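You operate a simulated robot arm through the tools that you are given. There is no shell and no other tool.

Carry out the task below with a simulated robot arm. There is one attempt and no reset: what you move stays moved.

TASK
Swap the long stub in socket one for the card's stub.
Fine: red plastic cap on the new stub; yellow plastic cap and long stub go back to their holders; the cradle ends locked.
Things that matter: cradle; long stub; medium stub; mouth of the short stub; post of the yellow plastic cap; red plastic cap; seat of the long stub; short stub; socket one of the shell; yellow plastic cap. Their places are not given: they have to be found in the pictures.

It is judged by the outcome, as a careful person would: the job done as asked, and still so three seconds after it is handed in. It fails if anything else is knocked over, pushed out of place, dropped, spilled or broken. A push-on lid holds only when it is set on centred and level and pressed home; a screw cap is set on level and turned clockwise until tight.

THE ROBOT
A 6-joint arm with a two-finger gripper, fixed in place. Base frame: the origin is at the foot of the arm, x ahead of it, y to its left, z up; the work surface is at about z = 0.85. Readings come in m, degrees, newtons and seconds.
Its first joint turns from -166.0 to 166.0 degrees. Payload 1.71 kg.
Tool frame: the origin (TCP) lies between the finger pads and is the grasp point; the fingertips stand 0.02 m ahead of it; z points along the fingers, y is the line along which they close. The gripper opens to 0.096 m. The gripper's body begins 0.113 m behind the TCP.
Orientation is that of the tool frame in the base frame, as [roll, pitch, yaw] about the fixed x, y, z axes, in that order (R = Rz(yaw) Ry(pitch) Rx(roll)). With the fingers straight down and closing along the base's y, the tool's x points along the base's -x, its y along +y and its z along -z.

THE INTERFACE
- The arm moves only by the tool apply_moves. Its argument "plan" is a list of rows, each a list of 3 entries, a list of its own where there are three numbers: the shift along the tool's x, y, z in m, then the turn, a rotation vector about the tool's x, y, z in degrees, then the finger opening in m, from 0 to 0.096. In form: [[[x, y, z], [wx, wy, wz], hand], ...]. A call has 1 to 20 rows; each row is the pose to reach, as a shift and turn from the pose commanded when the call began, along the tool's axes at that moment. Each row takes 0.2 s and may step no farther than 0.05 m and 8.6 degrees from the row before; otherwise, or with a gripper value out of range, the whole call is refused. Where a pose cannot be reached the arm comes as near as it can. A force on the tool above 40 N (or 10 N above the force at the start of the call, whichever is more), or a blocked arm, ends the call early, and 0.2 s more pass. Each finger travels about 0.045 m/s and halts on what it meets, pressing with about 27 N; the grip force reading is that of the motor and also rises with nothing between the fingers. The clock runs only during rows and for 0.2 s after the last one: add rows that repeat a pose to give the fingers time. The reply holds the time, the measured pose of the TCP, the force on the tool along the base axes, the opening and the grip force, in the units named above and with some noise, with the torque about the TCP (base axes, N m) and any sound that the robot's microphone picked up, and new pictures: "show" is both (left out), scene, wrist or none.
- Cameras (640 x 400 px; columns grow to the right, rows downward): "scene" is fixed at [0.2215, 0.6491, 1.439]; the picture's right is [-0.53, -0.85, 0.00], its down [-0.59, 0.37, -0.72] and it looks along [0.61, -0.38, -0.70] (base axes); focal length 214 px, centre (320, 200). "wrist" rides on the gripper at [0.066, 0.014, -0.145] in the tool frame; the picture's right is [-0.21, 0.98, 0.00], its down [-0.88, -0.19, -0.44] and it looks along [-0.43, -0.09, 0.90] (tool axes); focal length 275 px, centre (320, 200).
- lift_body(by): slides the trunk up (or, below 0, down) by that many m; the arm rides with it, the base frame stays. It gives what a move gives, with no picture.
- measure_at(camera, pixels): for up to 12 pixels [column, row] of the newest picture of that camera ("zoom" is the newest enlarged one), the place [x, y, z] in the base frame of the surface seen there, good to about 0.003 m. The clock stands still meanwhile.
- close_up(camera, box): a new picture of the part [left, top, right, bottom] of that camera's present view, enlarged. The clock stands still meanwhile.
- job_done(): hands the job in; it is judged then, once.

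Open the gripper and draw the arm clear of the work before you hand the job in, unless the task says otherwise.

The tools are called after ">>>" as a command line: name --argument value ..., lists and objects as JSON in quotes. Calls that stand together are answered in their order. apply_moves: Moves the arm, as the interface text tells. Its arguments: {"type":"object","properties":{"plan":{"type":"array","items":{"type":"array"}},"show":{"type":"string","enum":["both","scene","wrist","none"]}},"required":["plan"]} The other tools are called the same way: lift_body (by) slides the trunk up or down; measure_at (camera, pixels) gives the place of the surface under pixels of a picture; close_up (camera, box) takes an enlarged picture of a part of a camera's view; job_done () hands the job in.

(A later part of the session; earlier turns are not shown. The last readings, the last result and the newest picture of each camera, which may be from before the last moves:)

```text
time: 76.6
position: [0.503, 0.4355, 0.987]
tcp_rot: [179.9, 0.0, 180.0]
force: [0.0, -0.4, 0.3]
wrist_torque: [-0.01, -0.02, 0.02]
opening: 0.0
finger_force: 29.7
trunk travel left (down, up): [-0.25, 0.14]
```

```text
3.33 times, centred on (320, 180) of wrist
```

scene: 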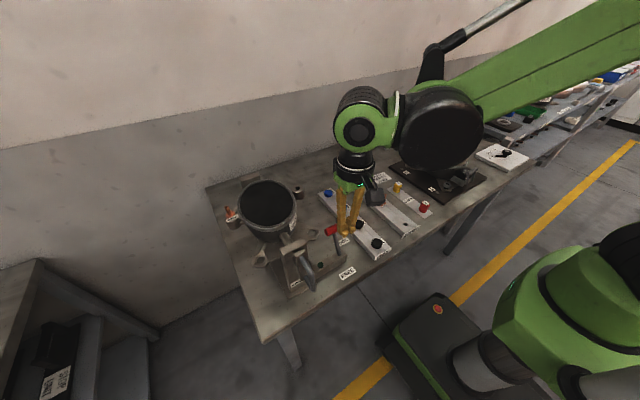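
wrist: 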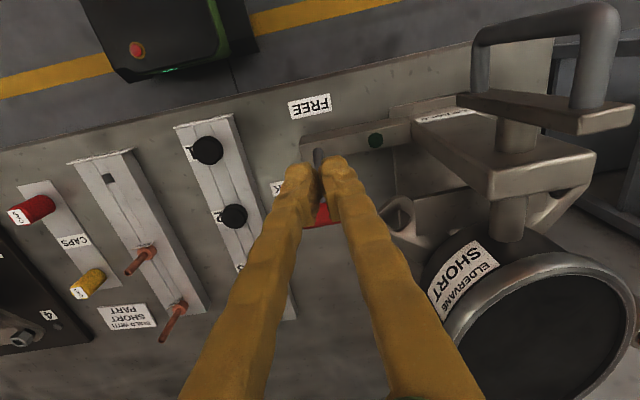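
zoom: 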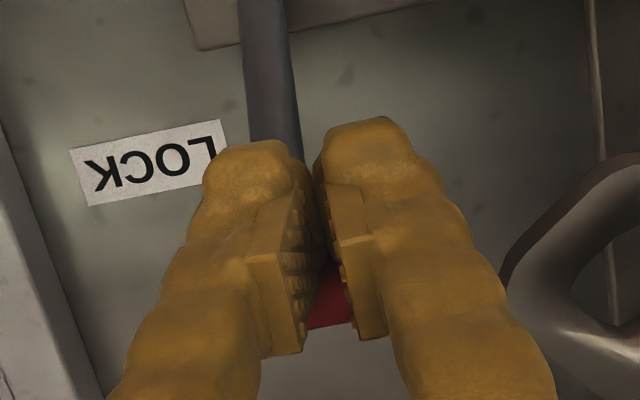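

The lever did move further toward LOCK with almost no force (the "L" of LOCK is now showing), so it was not fully home. Before locking I want the shell level again, so I back off and go above the right-hand boss at (0.614, 0.468).

>>> apply_moves --plan '[[[0.01, 0, 0], [0, 0, 0], 0.0], [[0.02, 0, 0], [0, 0, 0], 0.0], [[0.02, 0, -0.045], [0, 0, 0], 0.0], [[0.02, 0, -0.09], [0, 0, 0], 0.0], [[0.02, 0, -0.135], [0, 0, 0], 0.0], [[0.02, 0, -0.16], [0, 0, 0], 0.0], [[-0.02, 0.01, -0.16], [0, 0, 0], 0.0], [[-0.06, 0.02, -0.16], [0, 0, 0], 0.0], [[-0.09, 0.028, -0.16], [0, 0, 0], 0.0], [[-0.111, 0.032, -0.16], [0, 0, 0], 0.0], [[-0.111, 0.032, -0.16], [0, 0, 0], 0.0], [[-0.111, 0.032, -0.16], [0, 0, 0], 0.0]]' --show "both"

>>> close_up --camera "scene" --box '[200, 170, 360, 290]'

>>> close_up --camera "scene" --box '[222, 204, 242, 228]'

>>> close_up --camera "wrist" --box '[240, 100, 400, 220]'

```text
time: 79.2
position: [0.6146, 0.4657, 1.1465]
tcp_rot: [179.9, -0.1, 180.0]
force: [-0.4, -0.4, 0.8]
wrist_torque: [-0.03, -0.01, 0.0]
opening: 0.0
finger_force: 29.4
trunk travel left (down, up): [-0.25, 0.14]
```

scene: 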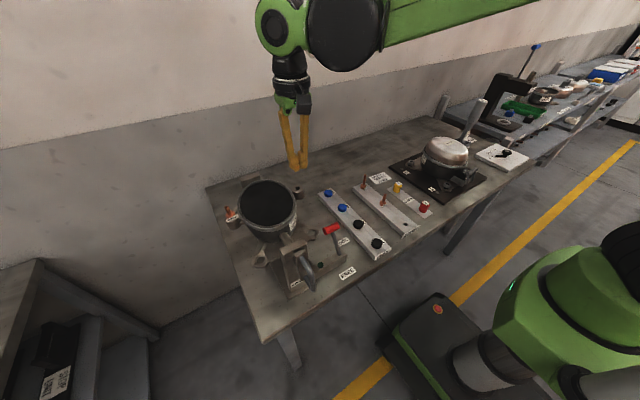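
wrist: 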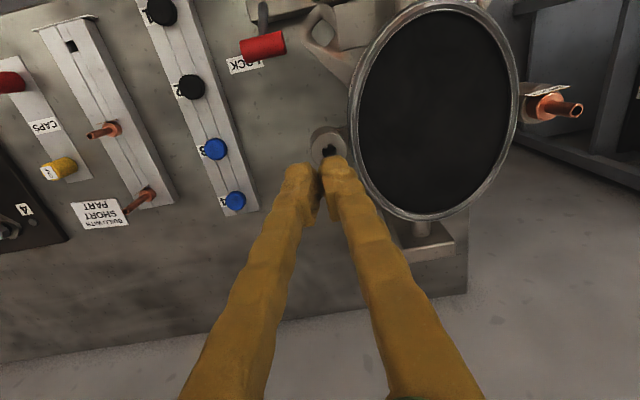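

```text
3.33 times, centred on (280, 230) of scene
```

zoom: 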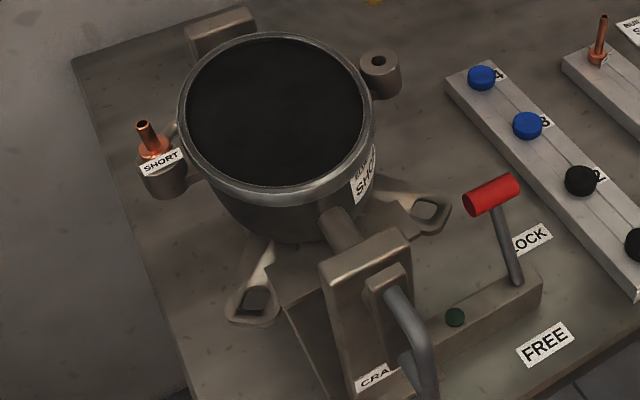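

```text
16.00 times, centred on (232, 216) of scene
```

zoom: 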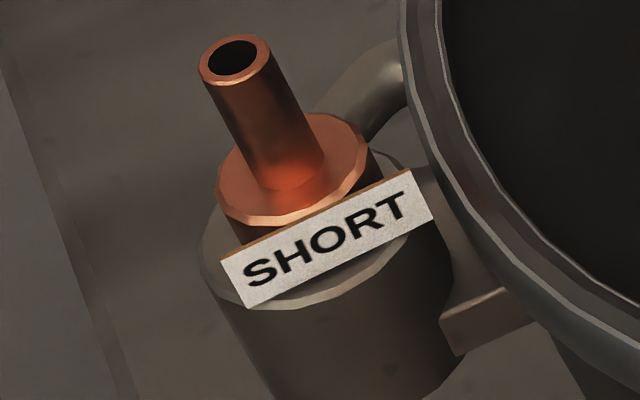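

```text
3.33 times, centred on (320, 160) of wrist
```

zoom: 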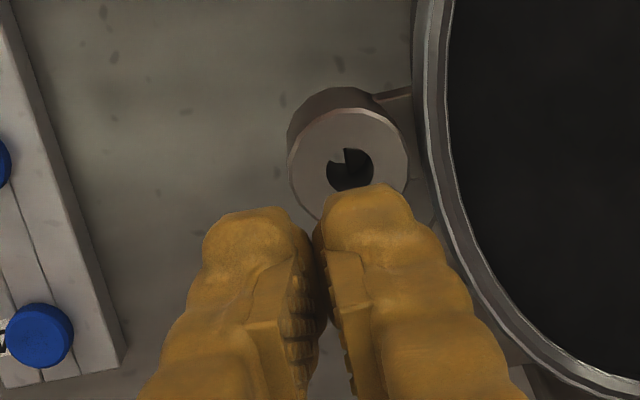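

The left boss sits ~4.5 mm lower than before, so the right boss must go down that much. Its centre is at tool (+2, +7 mm) from here; I centre over it (a bit outward) and lower to 10 mm above.

>>> apply_moves --plan '[[[0.001, 0.004, 0.02], [0, 0, 0], 0.0], [[0.001, 0.004, 0.045], [0, 0, 0], 0.0], [[0.001, 0.004, 0.053], [0, 0, 0], 0.0], [[0.001, 0.004, 0.053], [0, 0, 0], 0.0], [[0.001, 0.004, 0.053], [0, 0, 0], 0.0]]' --show "none"

>>> close_up --camera "scene" --box '[284, 170, 312, 200]'

>>> close_up --camera "wrist" --box '[260, 120, 400, 220]'

```text
time: 80.4
position: [0.6135, 0.4716, 1.0917]
tcp_rot: [179.9, -0.2, -179.9]
force: [-0.4, 0.7, 0.0]
wrist_torque: [-0.02, 0.04, 0.01]
opening: 0.0
finger_force: 29.1
trunk travel left (down, up): [-0.25, 0.14]
```

```text
13.33 times, centred on (298, 185) of scene
```

zoom: 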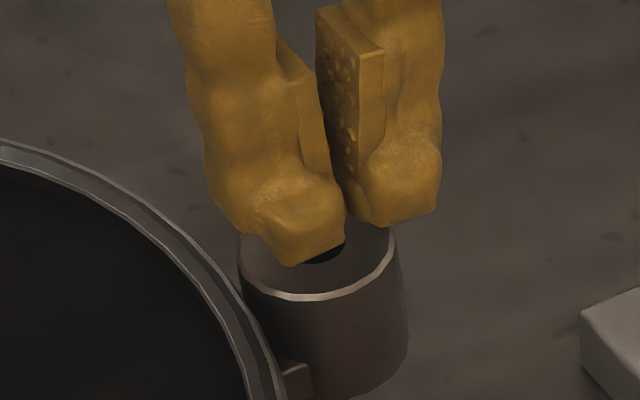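

```text
4.00 times, centred on (330, 170) of wrist
```

zoom: 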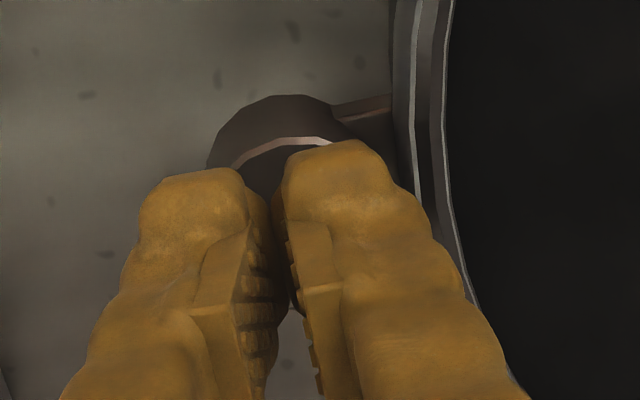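

The fingertips are over the boss but the +y finger is close to the rim, so I shift 8 mm toward -y and then lower in small steps to contact.

>>> apply_moves --plan '[[[0, -0.008, 0], [0, 0, 0], 0.0], [[0, -0.008, 0.002], [0, 0, 0], 0.0], [[0, -0.008, 0.004], [0, 0, 0], 0.0], [[0, -0.008, 0.006], [0, 0, 0], 0.0], [[0, -0.008, 0.0075], [0, 0, 0], 0.0], [[0, -0.008, 0.0075], [0, 0, 0], 0.0]]' --show "none"

>>> close_up --camera "scene" --box '[284, 170, 312, 200]'

```text
time: 81.8
position: [0.6119, 0.4629, 1.0853]
tcp_rot: [179.9, -0.1, -180.0]
force: [0.4, 0.2, 0.3]
wrist_torque: [-0.05, 0.0, -0.01]
opening: 0.0
finger_force: 29.1
trunk travel left (down, up): [-0.25, 0.14]
```

```text
13.33 times, centred on (298, 185) of scene
```

zoom: 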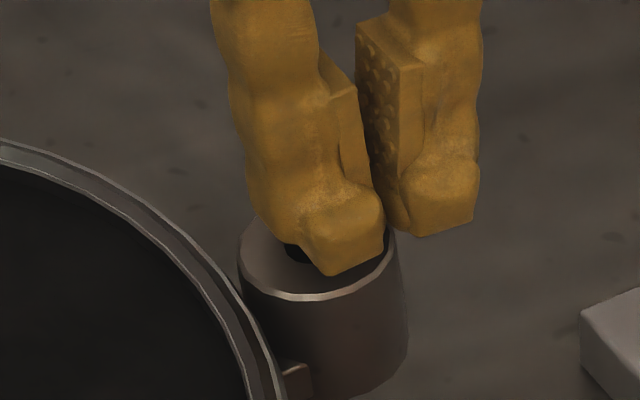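

No contact yet at z=1.085. I continue down in 1 mm steps.

>>> apply_moves --plan '[[[0, 0, 0.001], [0, 0, 0], 0.0], [[0, 0, 0.002], [0, 0, 0], 0.0], [[0, 0, 0.003], [0, 0, 0], 0.0], [[0, 0, 0.003], [0, 0, 0], 0.0]]' --show "none"

>>> close_up --camera "scene" --box '[222, 204, 242, 228]'

```text
time: 82.8
position: [0.6122, 0.4628, 1.0816]
tcp_rot: [180.0, -0.1, -179.9]
force: [2.4, -0.9, 4.8]
wrist_torque: [-0.08, -0.09, -0.02]
opening: 0.0001
finger_force: 29.5
trunk travel left (down, up): [-0.25, 0.14]
```

```text
16.00 times, centred on (232, 216) of scene
```

zoom: 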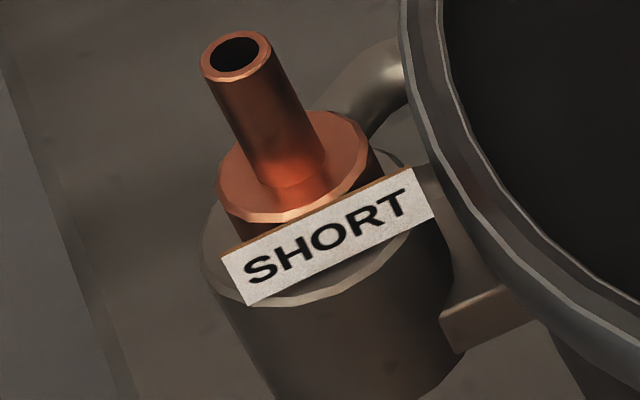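

Contact at z=1.0816 and the left boss starts to rise (bracket corner 318→315). I press on 2 mm more.

>>> apply_moves --plan '[[[0, 0, 0.001], [0, 0, 0], 0.0], [[0, 0, 0.002], [0, 0, 0], 0.0], [[0, 0, 0.002], [0, 0, 0], 0.0]]' --show "none"

>>> close_up --camera "scene" --box '[222, 204, 242, 228]'

```text
time: 83.6
position: [0.6123, 0.4623, 1.0811]
tcp_rot: [179.8, 0.0, -180.0]
force: [0.2, -2.1, 10.5]
wrist_torque: [-0.1, -0.02, 0.01]
opening: 0.0
finger_force: 29.1
trunk travel left (down, up): [-0.25, 0.14]
```

```text
16.00 times, centred on (232, 216) of scene
```

zoom: 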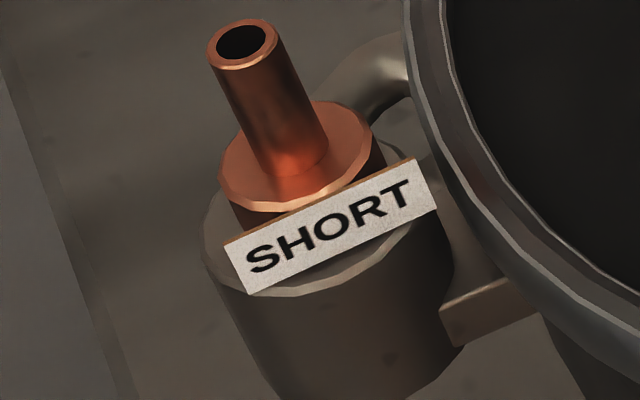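

The left boss rose further (bracket corner now 306, target ≈296). Another 2 mm.

>>> apply_moves --plan '[[[0, 0, 0.001], [0, 0, 0], 0.0], [[0, 0, 0.002], [0, 0, 0], 0.0], [[0, 0, 0.002], [0, 0, 0], 0.0]]' --show "none"

>>> close_up --camera "scene" --box '[222, 204, 242, 228]'

```text
time: 84.4
position: [0.6118, 0.4626, 1.0779]
tcp_rot: [179.9, -0.2, -179.9]
force: [1.7, -3.1, 9.8]
wrist_torque: [-0.16, -0.06, 0.0]
opening: 0.0
finger_force: 29.5
trunk travel left (down, up): [-0.25, 0.14]
```

```text
16.00 times, centred on (232, 216) of scene
```

zoom: 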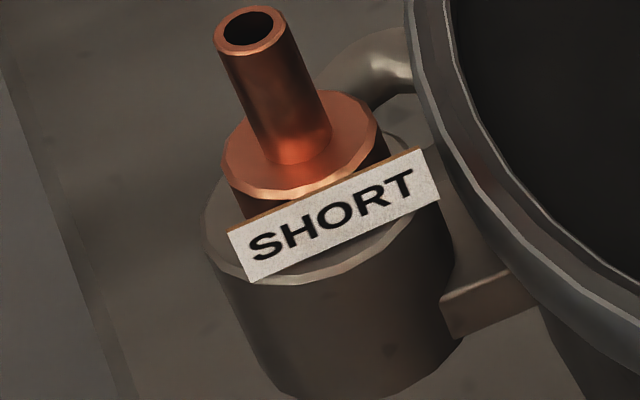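

Nearly back (bracket corner 298 vs 296). I add half a millimetre, then lift off and compare both bosses.

>>> apply_moves --plan '[[[0, 0, 0.0006], [0, 0, 0], 0.0], [[0, 0, 0.0006], [0, 0, 0], 0.0], [[0, 0, -0.005], [0, 0, 0], 0.0], [[0, 0, -0.03], [0, 0, 0], 0.0], [[0, 0, -0.075], [0, 0, 0], 0.0], [[0, 0, -0.075], [0, 0, 0], 0.0]]' --show "none"

>>> close_up --camera "scene" --box '[222, 204, 242, 228]'

>>> close_up --camera "scene" --box '[288, 180, 308, 200]'

>>> measure_at --camera "zoom" --pixels '[[280, 190], [360, 190], [320, 150], [320, 230], [260, 200], [390, 200]]'

>>> close_up --camera "scene" --box '[222, 208, 240, 226]'

>>> measure_at --camera "zoom" --pixels '[[300, 268], [330, 265], [380, 225], [260, 262], [235, 245], [400, 200]]'

```text
time: 85.8
position: [0.6123, 0.461, 1.1554]
tcp_rot: [179.9, 0.0, -180.0]
force: [-0.8, 0.4, 0.7]
wrist_torque: [0.01, -0.03, 0.04]
opening: 0.0002
finger_force: 28.5
trunk travel left (down, up): [-0.25, 0.14]
```

```text
16.00 times, centred on (232, 216) of scene
```

zoom: 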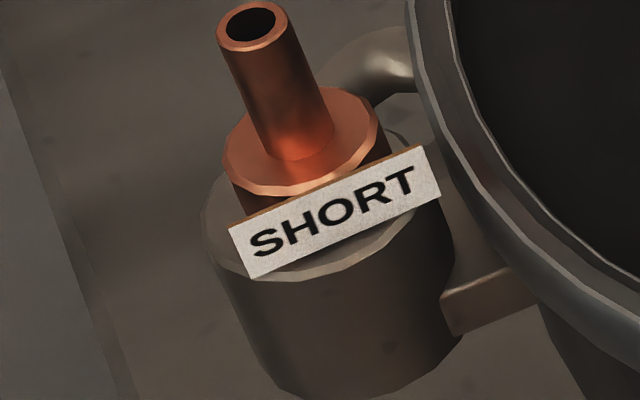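

```text
16.00 times, centred on (298, 190) of scene
```

zoom: 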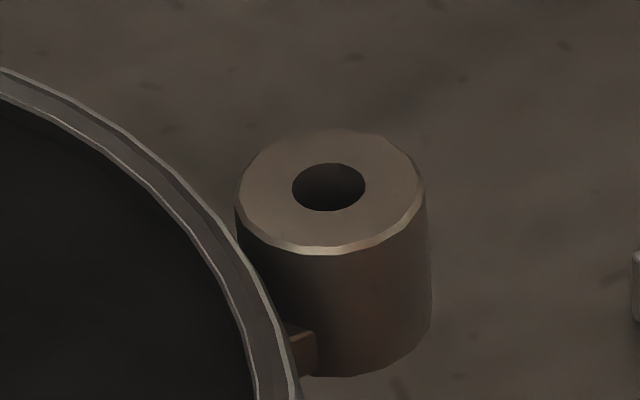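

```text
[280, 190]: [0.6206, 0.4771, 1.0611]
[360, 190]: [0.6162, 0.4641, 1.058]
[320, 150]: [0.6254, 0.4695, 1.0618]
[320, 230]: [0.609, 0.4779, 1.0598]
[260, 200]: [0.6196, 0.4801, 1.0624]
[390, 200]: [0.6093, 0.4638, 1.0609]
```

```text
16.00 times, centred on (231, 217) of scene
```

zoom: 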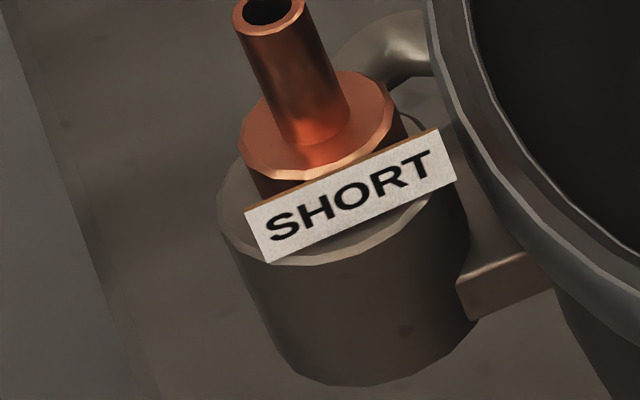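

```text
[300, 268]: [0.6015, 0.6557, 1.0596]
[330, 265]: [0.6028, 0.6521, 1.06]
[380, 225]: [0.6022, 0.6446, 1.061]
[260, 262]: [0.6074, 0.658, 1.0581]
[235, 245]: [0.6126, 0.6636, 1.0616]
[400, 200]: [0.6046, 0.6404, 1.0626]
```

Both bosses read ≈1.0605, so the shell is level as at first. Now I return to the lever, fingers closed, to push it all the way to LOCK.

>>> apply_moves --plan '[[[0.04, -0.008, 0], [0, 0, 0], 0.0], [[0.08, -0.016, 0], [0, 0, 0], 0.0], [[0.115, -0.022, 0], [0, 0, 0], 0.0], [[0.132, -0.0255, 0], [0, 0, 0], 0.0], [[0.132, -0.0255, 0.045], [0, 0, 0], 0.0], [[0.132, -0.0255, 0.09], [0, 0, 0], 0.0], [[0.132, -0.0255, 0.135], [0, 0, 0], 0.0], [[0.132, -0.0255, 0.173], [0, 0, 0], 0.0], [[0.132, -0.0255, 0.173], [0, 0, 0], 0.0], [[0.132, -0.0255, 0.173], [0, 0, 0], 0.0]]' --show "none"

>>> close_up --camera "scene" --box '[306, 200, 366, 270]'

>>> close_up --camera "wrist" --box '[240, 120, 400, 260]'

```text
time: 88.0
position: [0.4809, 0.4388, 0.9819]
tcp_rot: [179.9, -0.1, 180.0]
force: [0.4, 0.1, 0.4]
wrist_torque: [-0.03, -0.05, 0.01]
opening: 0.0
finger_force: 29.1
trunk travel left (down, up): [-0.25, 0.14]
```

```text
5.71 times, centred on (336, 235) of scene
```

zoom: 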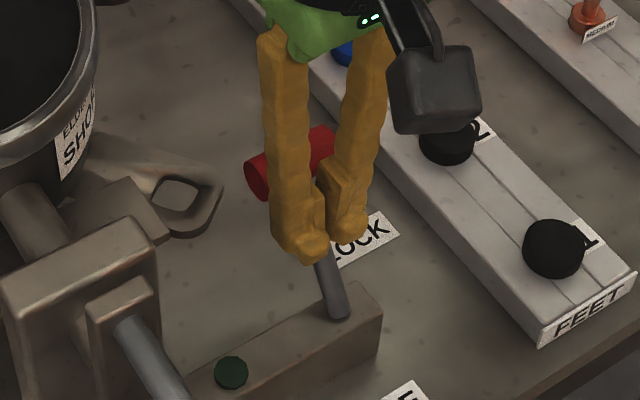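

```text
2.86 times, centred on (320, 190) of wrist
```

zoom: 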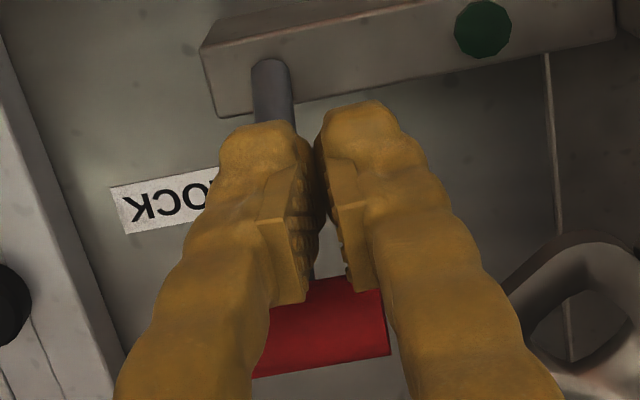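

The red handle lies just ahead. I push +x to the earlier point and beyond in 3 mm steps, watching the force.

>>> apply_moves --plan '[[[-0.008, 0, 0], [0, 0, 0], 0.0], [[-0.016, 0, 0], [0, 0, 0], 0.0], [[-0.021, 0, 0], [0, 0, 0], 0.0], [[-0.024, 0, 0], [0, 0, 0], 0.0], [[-0.027, 0, 0.001], [0, 0, 0], 0.0], [[-0.03, 0, 0.002], [0, 0, 0], 0.0], [[-0.03, 0, 0.002], [0, 0, 0], 0.0]]' --show "none"

>>> close_up --camera "scene" --box '[306, 200, 366, 270]'

>>> close_up --camera "wrist" --box '[240, 120, 400, 260]'

```text
time: 89.6
position: [0.5036, 0.4378, 0.9835]
tcp_rot: [180.0, 0.3, -180.0]
force: [-19.0, 2.4, 12.6]
wrist_torque: [0.13, 0.19, -0.04]
opening: 0.0062
finger_force: 29.8
trunk travel left (down, up): [-0.25, 0.14]
```

```text
5.71 times, centred on (336, 235) of scene
```

zoom: 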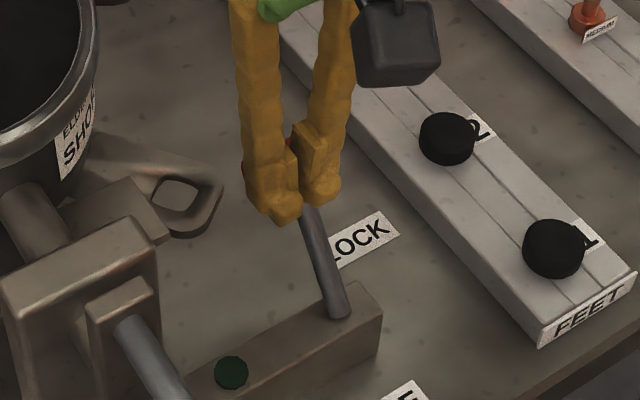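

```text
2.86 times, centred on (320, 190) of wrist
```

zoom: 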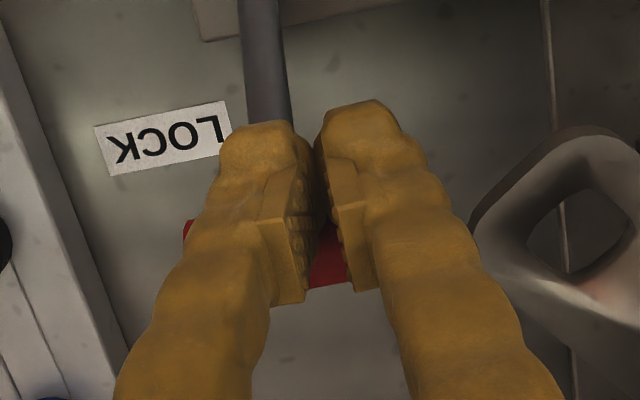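

19 N resistance: the lever is against its LOCK stop. I back off carefully and see whether it stays.

>>> apply_moves --plan '[[[0.008, 0, -0.002], [0, 0, 0], 0.0], [[0.018, 0, -0.002], [0, 0, 0], 0.0], [[0.03, 0, -0.002], [0, 0, 0], 0.0], [[0.03, 0, -0.002], [0, 0, 0], 0.0]]' --show "none"

>>> close_up --camera "scene" --box '[306, 200, 366, 270]'

>>> close_up --camera "wrist" --box '[240, 120, 400, 260]'

```text
time: 90.6
position: [0.4813, 0.4365, 0.9796]
tcp_rot: [179.9, -0.1, 180.0]
force: [0.7, -0.2, 0.7]
wrist_torque: [-0.02, 0.01, -0.02]
opening: 0.0
finger_force: 29.2
trunk travel left (down, up): [-0.25, 0.14]
```

```text
5.71 times, centred on (336, 235) of scene
```

zoom: 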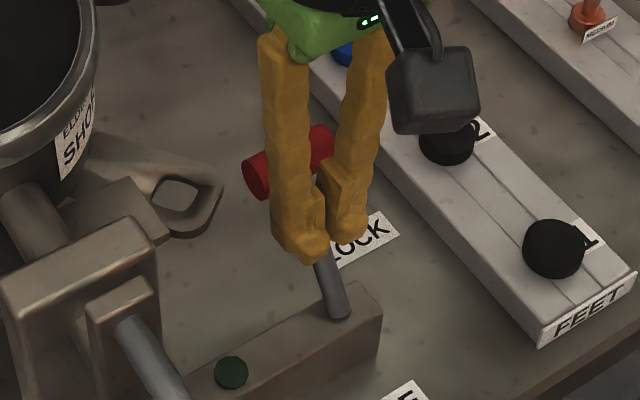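

```text
2.86 times, centred on (320, 190) of wrist
```

zoom: 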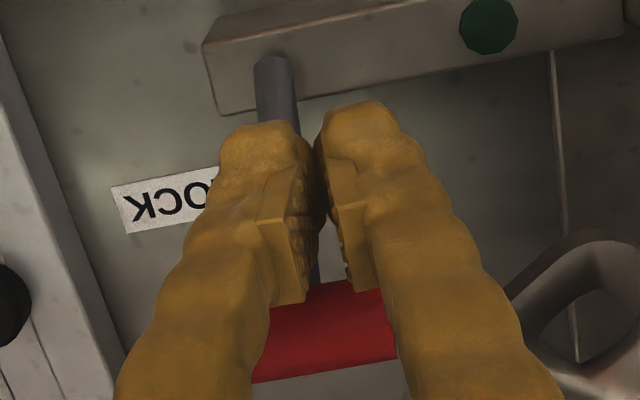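

The lever stays at its LOCK stop. Now I go for the red cap near (0.480, 0.044): up, across, and open the fingers.

>>> apply_moves --plan '[[[0.005, 0, -0.04], [0, 0, 0], 0.0], [[0.005, 0, -0.08], [0, 0, 0], 0.0], [[0.005, -0.0435, -0.08], [0, 0, 0], 0.0], [[0.005, -0.087, -0.08], [0, 0, 0], 0.02], [[0.005, -0.1305, -0.08], [0, 0, 0], 0.05], [[0.005, -0.174, -0.08], [0, 0, 0], 0.05], [[0.005, -0.2175, -0.08], [0, 0, 0], 0.05], [[0.005, -0.261, -0.06], [0, 0, 0], 0.05], [[0.005, -0.3045, -0.04], [0, 0, 0], 0.05], [[0.003, -0.348, -0.02], [0, 0, 0], 0.05], [[0.001, -0.3915, -0.01], [0, 0, 0], 0.05], [[0.001, -0.3915, -0.01], [0, 0, 0], 0.05], [[0.001, -0.3915, -0.01], [0, 0, 0], 0.05]]' --show "both"

>>> close_up --camera "wrist" --box '[260, 100, 380, 220]'

>>> close_up --camera "scene" --box '[200, 170, 360, 290]'

```text
time: 93.4
position: [0.4784, 0.0453, 0.9892]
tcp_rot: [-180.0, -0.1, 180.0]
force: [0.2, -0.1, 0.7]
wrist_torque: [0.01, -0.02, -0.02]
opening: 0.0499
finger_force: 0.0
trunk travel left (down, up): [-0.25, 0.14]
```

scene: 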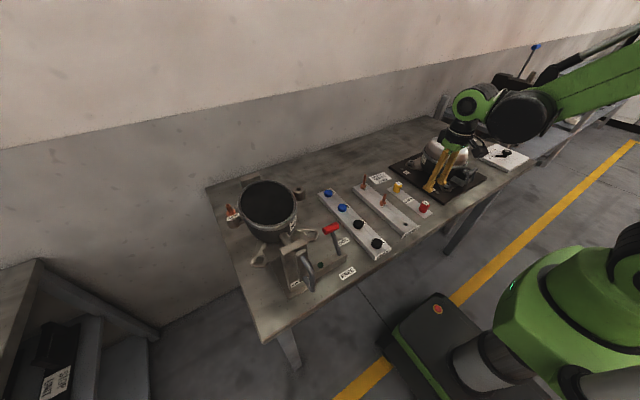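
wrist: 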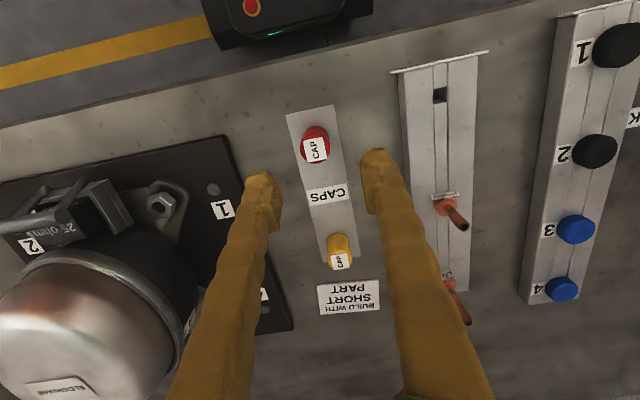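

```text
3.33 times, centred on (320, 160) of wrist
```

zoom: 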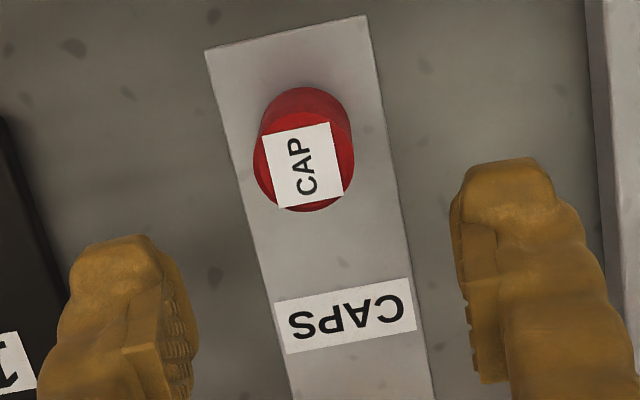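

```text
3.33 times, centred on (280, 230) of scene
```

zoom: 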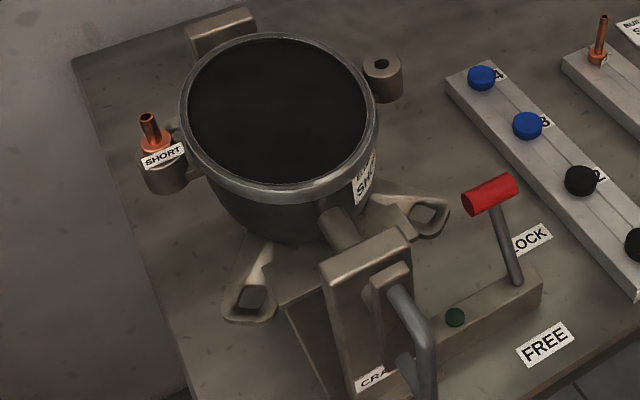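

The shell looks exactly as at the start. The red cap's centre is at wrist (315,148.6), i.e. about 4.3 mm toward -y of the hand; I shift and descend over it to z≈0.883.

>>> apply_moves --plan '[[[0.0, -0.0043, 0.03], [0, 0, 0], 0.05], [[0.0, -0.0043, 0.06], [0, 0, 0], 0.05], [[0.0, -0.0043, 0.085], [0, 0, 0], 0.05], [[0.0, -0.0043, 0.1], [0, 0, 0], 0.05], [[0.0, -0.0043, 0.106], [0, 0, 0], 0.05], [[0.0, -0.0043, 0.106], [0, 0, 0], 0.05], [[0.0, -0.0043, 0.106], [0, 0, 0], 0.05]]' --show "none"

>>> close_up --camera "wrist" --box '[260, 130, 380, 250]'

>>> close_up --camera "scene" --box '[406, 190, 446, 220]'

```text
time: 95.0
position: [0.4795, 0.042, 0.884]
tcp_rot: [180.0, -0.1, 180.0]
force: [-0.1, -0.1, 0.2]
wrist_torque: [-0.03, -0.01, 0.0]
opening: 0.05
finger_force: 0.1
trunk travel left (down, up): [-0.25, 0.14]
```

```text
3.33 times, centred on (320, 190) of wrist
```

zoom: 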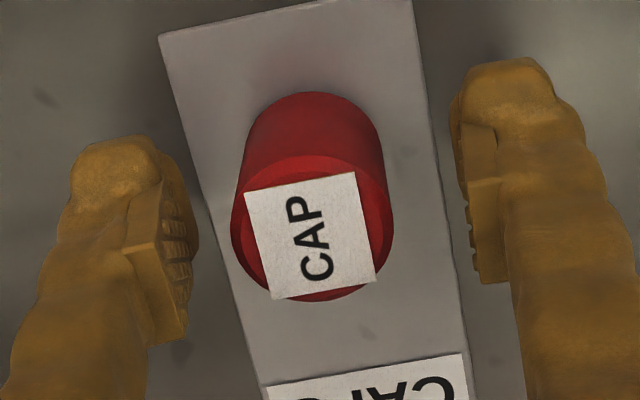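

```text
13.33 times, centred on (426, 205) of scene
```

zoom: 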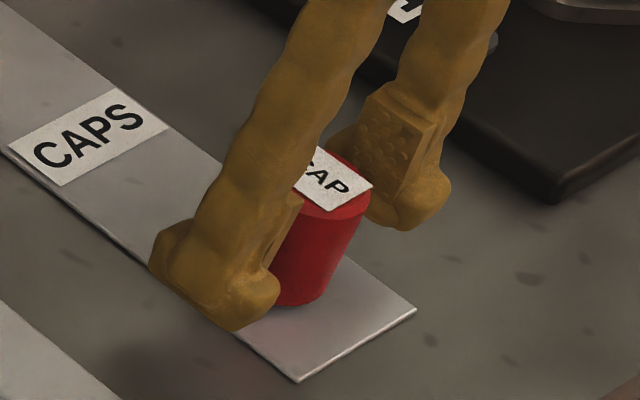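

The cap is a couple of mm toward -y and -x of the pad centre; I trim by (1.5, -2) mm and close.

>>> apply_moves --plan '[[[0.0015, -0.002, 0], [0, 0, 0], 0.05], [[0.0015, -0.002, 0], [0, 0, 0], 0.035], [[0.0015, -0.002, 0], [0, 0, 0], 0.02], [[0.0015, -0.002, 0], [0, 0, 0], 0.01], [[0.0015, -0.002, 0], [0, 0, 0], 0.01], [[0.0015, -0.002, 0], [0, 0, 0], 0.01]]' --show "none"

>>> close_up --camera "wrist" --box '[288, 150, 352, 230]'

```text
time: 96.4
position: [0.4755, 0.0392, 0.8843]
tcp_rot: [180.0, -0.1, 179.9]
force: [0.3, 0.1, -0.1]
wrist_torque: [0.04, -0.01, -0.05]
opening: 0.0243
finger_force: 27.1
trunk travel left (down, up): [-0.25, 0.14]
```

```text
5.00 times, centred on (320, 190) of wrist
```

zoom: 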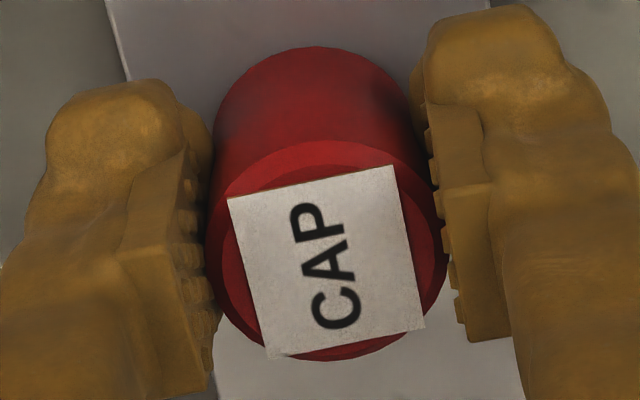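

Red cap gripped (0.0243 m, no side force). I lift it off its post in small steps.

>>> apply_moves --plan '[[[0, 0, -0.003], [0, 0, 0], 0.01], [[0, 0, -0.007], [0, 0, 0], 0.01], [[0, 0, -0.012], [0, 0, 0], 0.01], [[0, 0, -0.02], [0, 0, 0], 0.01], [[0, 0, -0.05], [0, 0, 0], 0.01], [[0, 0, -0.09], [0, 0, 0], 0.01], [[0, 0, -0.09], [0, 0, 0], 0.01], [[0, 0, -0.09], [0, 0, 0], 0.01]]' --show "both"

>>> close_up --camera "wrist" --box '[288, 110, 352, 210]'

>>> close_up --camera "scene" --box '[396, 160, 452, 220]'

```text
time: 98.2
position: [0.4791, 0.0423, 0.9725]
tcp_rot: [180.0, -0.1, 180.0]
force: [-0.4, 0.0, 0.2]
wrist_torque: [-0.02, 0.01, 0.03]
opening: 0.024
finger_force: 26.7
trunk travel left (down, up): [-0.25, 0.14]
```

scene: 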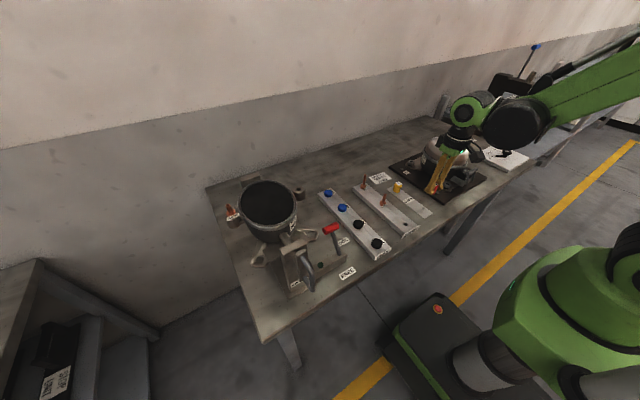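
wrist: 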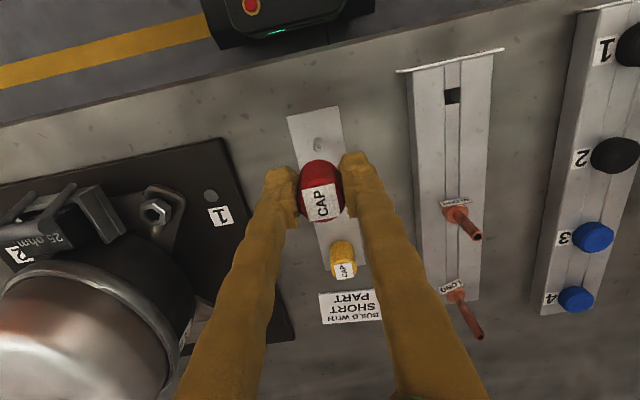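

```text
4.00 times, centred on (320, 160) of wrist
```

zoom: 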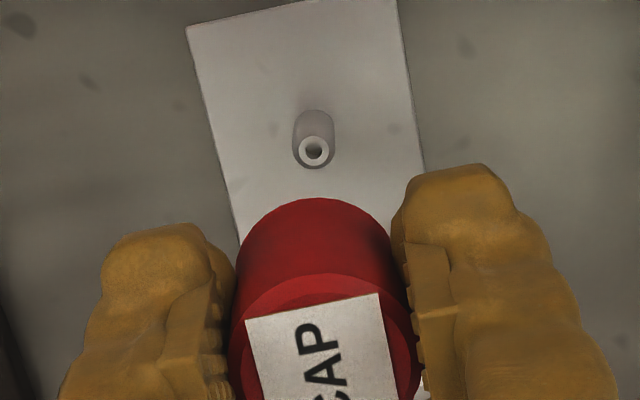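

```text
6.67 times, centred on (424, 190) of scene
```

zoom: 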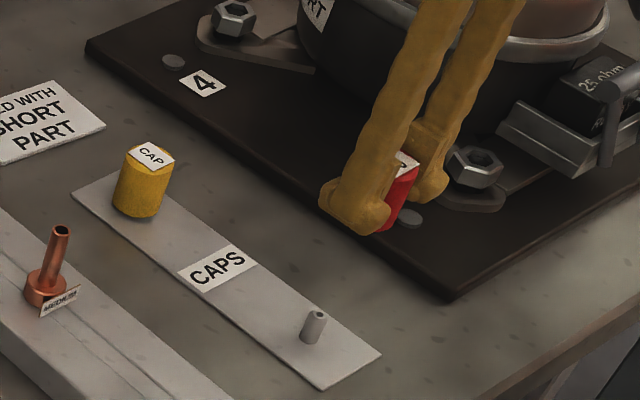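

Cap is off its post. I climb to z≈1.16 and fly to above socket one (≈(0.613, 0.649)).

>>> apply_moves --plan '[[[0, 0, -0.047], [0, 0, 0], 0.01], [[0, 0, -0.094], [0, 0, 0], 0.01], [[0, 0, -0.141], [0, 0, 0], 0.01], [[0, 0, -0.1875], [0, 0, 0], 0.01], [[-0.0103, 0.0467, -0.1875], [0, 0, 0], 0.01], [[-0.0206, 0.0933, -0.1875], [0, 0, 0], 0.01], [[-0.0309, 0.14, -0.1875], [0, 0, 0], 0.01], [[-0.0411, 0.1867, -0.1875], [0, 0, 0], 0.01], [[-0.0514, 0.2334, -0.1875], [0, 0, 0], 0.01], [[-0.0617, 0.28, -0.1875], [0, 0, 0], 0.01], [[-0.072, 0.3267, -0.1875], [0, 0, 0], 0.01], [[-0.0823, 0.3734, -0.1875], [0, 0, 0], 0.01], [[-0.0926, 0.42, -0.1875], [0, 0, 0], 0.01], [[-0.1028, 0.4667, -0.1875], [0, 0, 0], 0.01], [[-0.1131, 0.5134, -0.1875], [0, 0, 0], 0.01], [[-0.1234, 0.56, -0.1875], [0, 0, 0], 0.01], [[-0.1337, 0.6067, -0.1875], [0, 0, 0], 0.01], [[-0.1337, 0.6067, -0.1875], [0, 0, 0], 0.01], [[-0.1337, 0.6067, -0.1875], [0, 0, 0], 0.01], [[-0.1337, 0.6067, -0.1875], [0, 0, 0], 0.01]]' --show "both"

>>> close_up --camera "wrist" --box '[288, 110, 352, 210]'

>>> close_up --camera "scene" --box '[212, 170, 252, 225]'

```text
time: 102.4
position: [0.6132, 0.6448, 1.1616]
tcp_rot: [179.9, -0.2, -179.9]
force: [0.5, 0.1, 0.7]
wrist_torque: [0.02, -0.01, 0.05]
opening: 0.0233
finger_force: 27.2
trunk travel left (down, up): [-0.25, 0.14]
```

scene: 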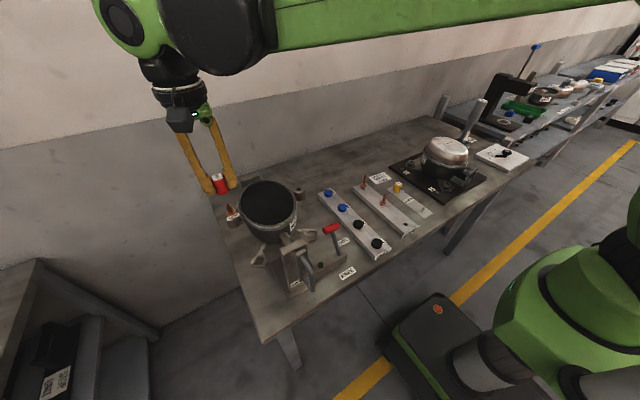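
wrist: 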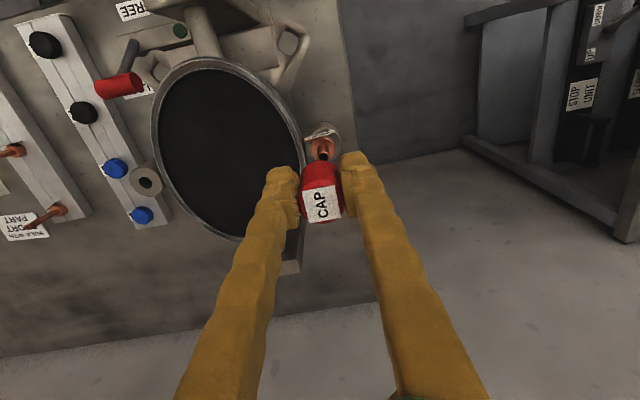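

```text
4.00 times, centred on (320, 160) of wrist
```

zoom: 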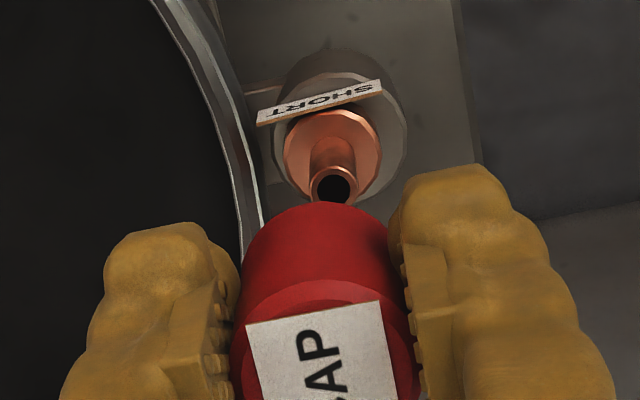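

```text
7.27 times, centred on (232, 198) of scene
```

zoom: 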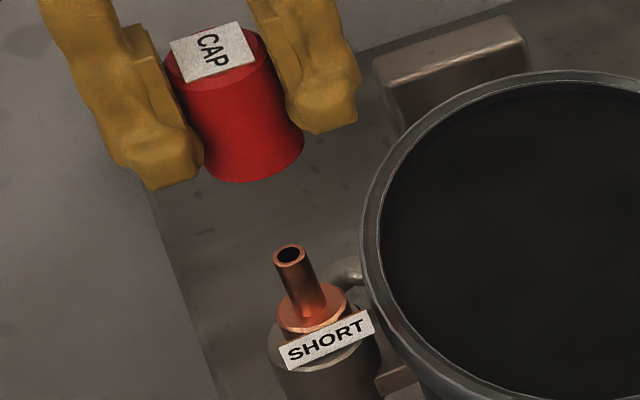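

The mouth is at wrist (323,156.5), about (0.6, 1.8) mm from the cap axis. I trim ~(1, 2) mm and lower until the cap is a few mm above the mouth, then check from the scene.

>>> apply_moves --plan '[[[0.001, 0.002, 0.01], [0, 0, 0], 0.01], [[0.001, 0.002, 0.025], [0, 0, 0], 0.01], [[0.001, 0.002, 0.037], [0, 0, 0], 0.01], [[0.001, 0.002, 0.037], [0, 0, 0], 0.01], [[0.001, 0.002, 0.037], [0, 0, 0], 0.01]]' --show "none"

>>> close_up --camera "scene" --box '[220, 190, 240, 220]'

>>> close_up --camera "wrist" --box '[288, 120, 352, 210]'

```text
time: 103.6
position: [0.6124, 0.6474, 1.1257]
tcp_rot: [179.9, -0.1, -179.9]
force: [0.4, -0.6, 0.2]
wrist_torque: [0.0, 0.03, -0.02]
opening: 0.0233
finger_force: 26.9
trunk travel left (down, up): [-0.25, 0.14]
```

```text
13.33 times, centred on (230, 205) of scene
```

zoom: 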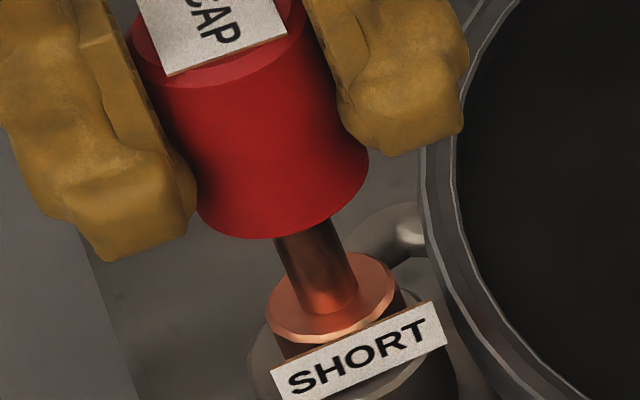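

```text
4.44 times, centred on (320, 165) of wrist
```

zoom: 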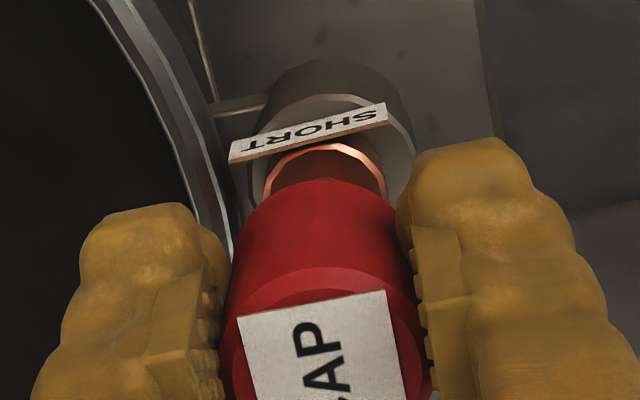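

Views suggest the mouth lies 1–3 mm toward -x of the cap axis. I shift 1.5 mm that way, lower 5 mm and check again.

>>> apply_moves --plan '[[[0.0015, -0.0003, 0.002], [0, 0, 0], 0.01], [[0.0015, -0.0003, 0.005], [0, 0, 0], 0.01], [[0.0015, -0.0003, 0.005], [0, 0, 0], 0.01], [[0.0015, -0.0003, 0.005], [0, 0, 0], 0.01]]' --show "none"

>>> close_up --camera "scene" --box '[218, 185, 242, 221]'

>>> close_up --camera "wrist" --box '[288, 120, 352, 210]'

```text
time: 104.6
position: [0.6082, 0.6473, 1.1189]
tcp_rot: [179.9, 0.0, 179.9]
force: [0.3, 0.0, -0.9]
wrist_torque: [-0.02, -0.01, 0.0]
opening: 0.0232
finger_force: 26.6
trunk travel left (down, up): [-0.25, 0.14]
```

```text
11.11 times, centred on (230, 203) of scene
```

zoom: 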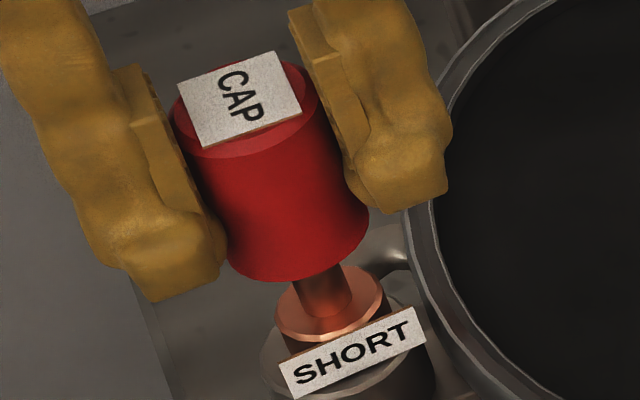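

```text
4.44 times, centred on (320, 165) of wrist
```

zoom: 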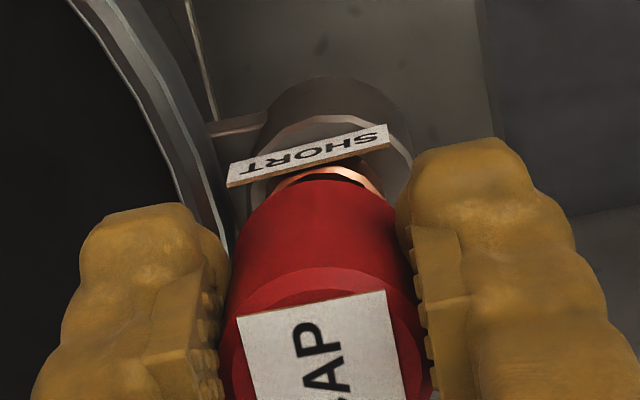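

Scene view now predicts about 1 mm more toward -x. I shift 0.8 mm and lower in 1 mm steps, watching for contact.

>>> apply_moves --plan '[[[0.0008, -0.0002, 0.0], [0, 0, 0], 0.01], [[0.0008, -0.0002, 0.001], [0, 0, 0], 0.01], [[0.0008, -0.0002, 0.002], [0, 0, 0], 0.01], [[0.0008, -0.0002, 0.003], [0, 0, 0], 0.01], [[0.0008, -0.0002, 0.003], [0, 0, 0], 0.01]]' --show "none"

>>> close_up --camera "scene" --box '[218, 185, 242, 221]'

```text
time: 105.8
position: [0.607, 0.647, 1.1169]
tcp_rot: [179.9, -0.1, 180.0]
force: [2.7, 1.4, 9.2]
wrist_torque: [0.04, -0.19, 0.01]
opening: 0.0235
finger_force: 27.5
trunk travel left (down, up): [-0.25, 0.14]
```

```text
11.11 times, centred on (230, 203) of scene
```

zoom: 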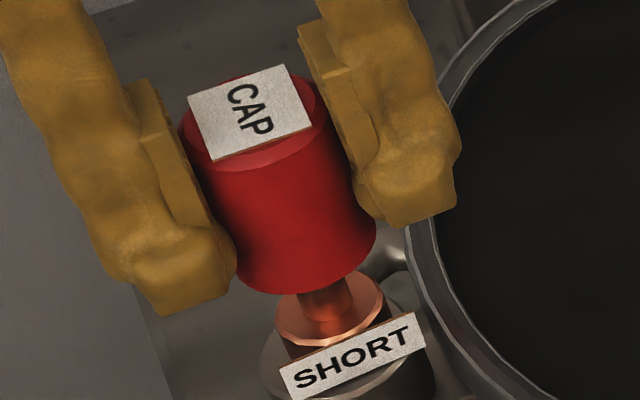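

Contact at the tip (9 N) with torque about y of -0.19 N·m: the load sits on the +x side, so the tube is toward +x of the cap. I lift 3 mm, take a settled reading, and check the shell didn't tip.

>>> apply_moves --plan '[[[0, 0, -0.002], [0, 0, 0], 0.01], [[0, 0, -0.004], [0, 0, 0], 0.01], [[0, 0, -0.004], [0, 0, 0], 0.01]]' --show "none"

>>> apply_moves --plan '[[[0, 0, 0], [0, 0, 0], 0.01], [[0, 0, 0], [0, 0, 0], 0.01]]' --show "none"

>>> close_up --camera "scene" --box '[222, 204, 242, 228]'

>>> close_up --camera "scene" --box '[218, 185, 242, 221]'

```text
time: 106.6
position: [0.608, 0.6484, 1.121]
tcp_rot: [180.0, -0.2, -180.0]
force: [1.6, 0.7, -0.7]
wrist_torque: [0.02, 0.0, 0.01]
opening: 0.0237
finger_force: 27.0
trunk travel left (down, up): [-0.25, 0.14]
```

```text
time: 107.2
position: [0.6069, 0.6488, 1.1224]
tcp_rot: [179.8, -0.1, -180.0]
force: [-0.4, -0.2, -0.7]
wrist_torque: [0.0, -0.02, -0.03]
opening: 0.0233
finger_force: 27.3
trunk travel left (down, up): [-0.25, 0.14]
```

```text
16.00 times, centred on (232, 216) of scene
```

zoom: 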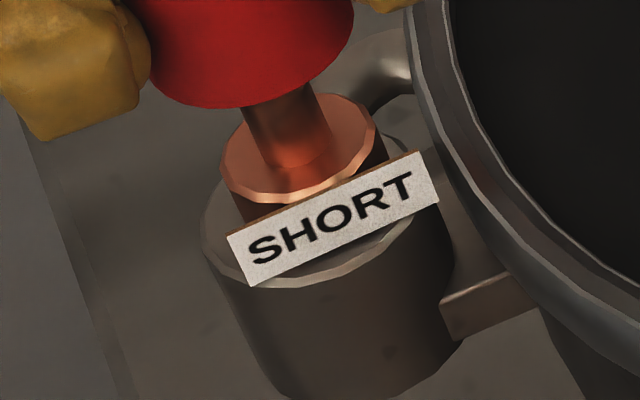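

```text
11.11 times, centred on (230, 203) of scene
```

zoom: 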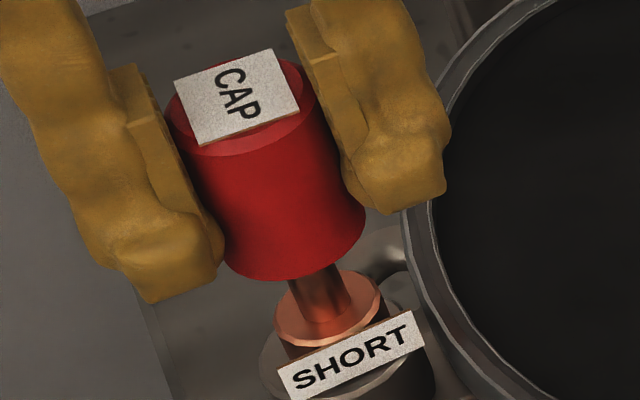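

The shell tipped only ~0.7 mm. Torque and wrist evidence say the tube is toward +x, so I move 1.5 mm in +x and probe down gently again.

>>> apply_moves --plan '[[[-0.0015, 0, 0], [0, 0, 0], 0.01], [[-0.0015, 0, 0.002], [0, 0, 0], 0.01], [[-0.0015, 0, 0.0035], [0, 0, 0], 0.01], [[-0.0015, 0, 0.0045], [0, 0, 0], 0.01], [[-0.0015, 0, 0.0045], [0, 0, 0], 0.01]]' --show "none"

>>> close_up --camera "scene" --box '[218, 185, 242, 221]'

```text
time: 108.4
position: [0.6106, 0.648, 1.1154]
tcp_rot: [179.9, -0.2, 180.0]
force: [0.2, 0.4, -0.2]
wrist_torque: [0.0, 0.01, 0.01]
opening: 0.0233
finger_force: 27.0
trunk travel left (down, up): [-0.25, 0.14]
```

```text
11.11 times, centred on (230, 203) of scene
```

zoom: 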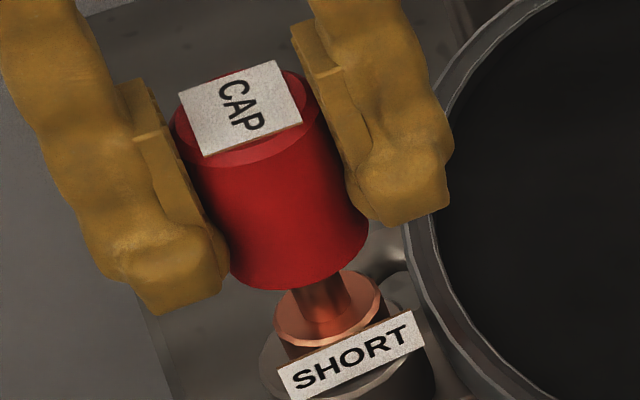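

z=1.1154 with no force: the tube is now entering the cap. I continue down in 1 mm steps.

>>> apply_moves --plan '[[[0, 0, 0.001], [0, 0, 0], 0.01], [[0, 0, 0.002], [0, 0, 0], 0.01], [[0, 0, 0.003], [0, 0, 0], 0.01], [[0, 0, 0.004], [0, 0, 0], 0.01], [[0, 0, 0.004], [0, 0, 0], 0.01]]' --show "none"

>>> close_up --camera "scene" --box '[218, 185, 242, 221]'

```text
time: 109.6
position: [0.6092, 0.6488, 1.1117]
tcp_rot: [179.8, 0.0, 180.0]
force: [-0.5, 0.1, -0.8]
wrist_torque: [-0.02, 0.01, 0.03]
opening: 0.0235
finger_force: 27.0
trunk travel left (down, up): [-0.25, 0.14]
```

```text
11.11 times, centred on (230, 203) of scene
```

zoom: 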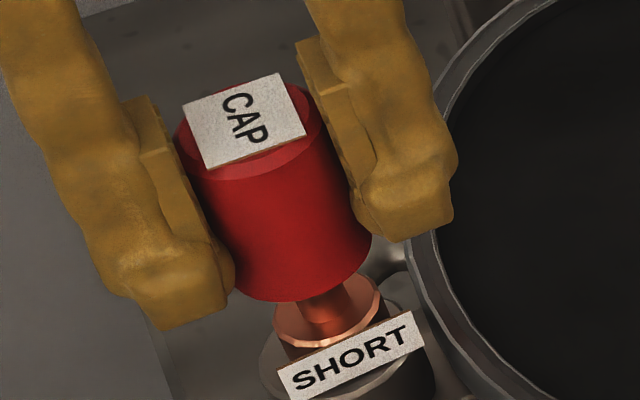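

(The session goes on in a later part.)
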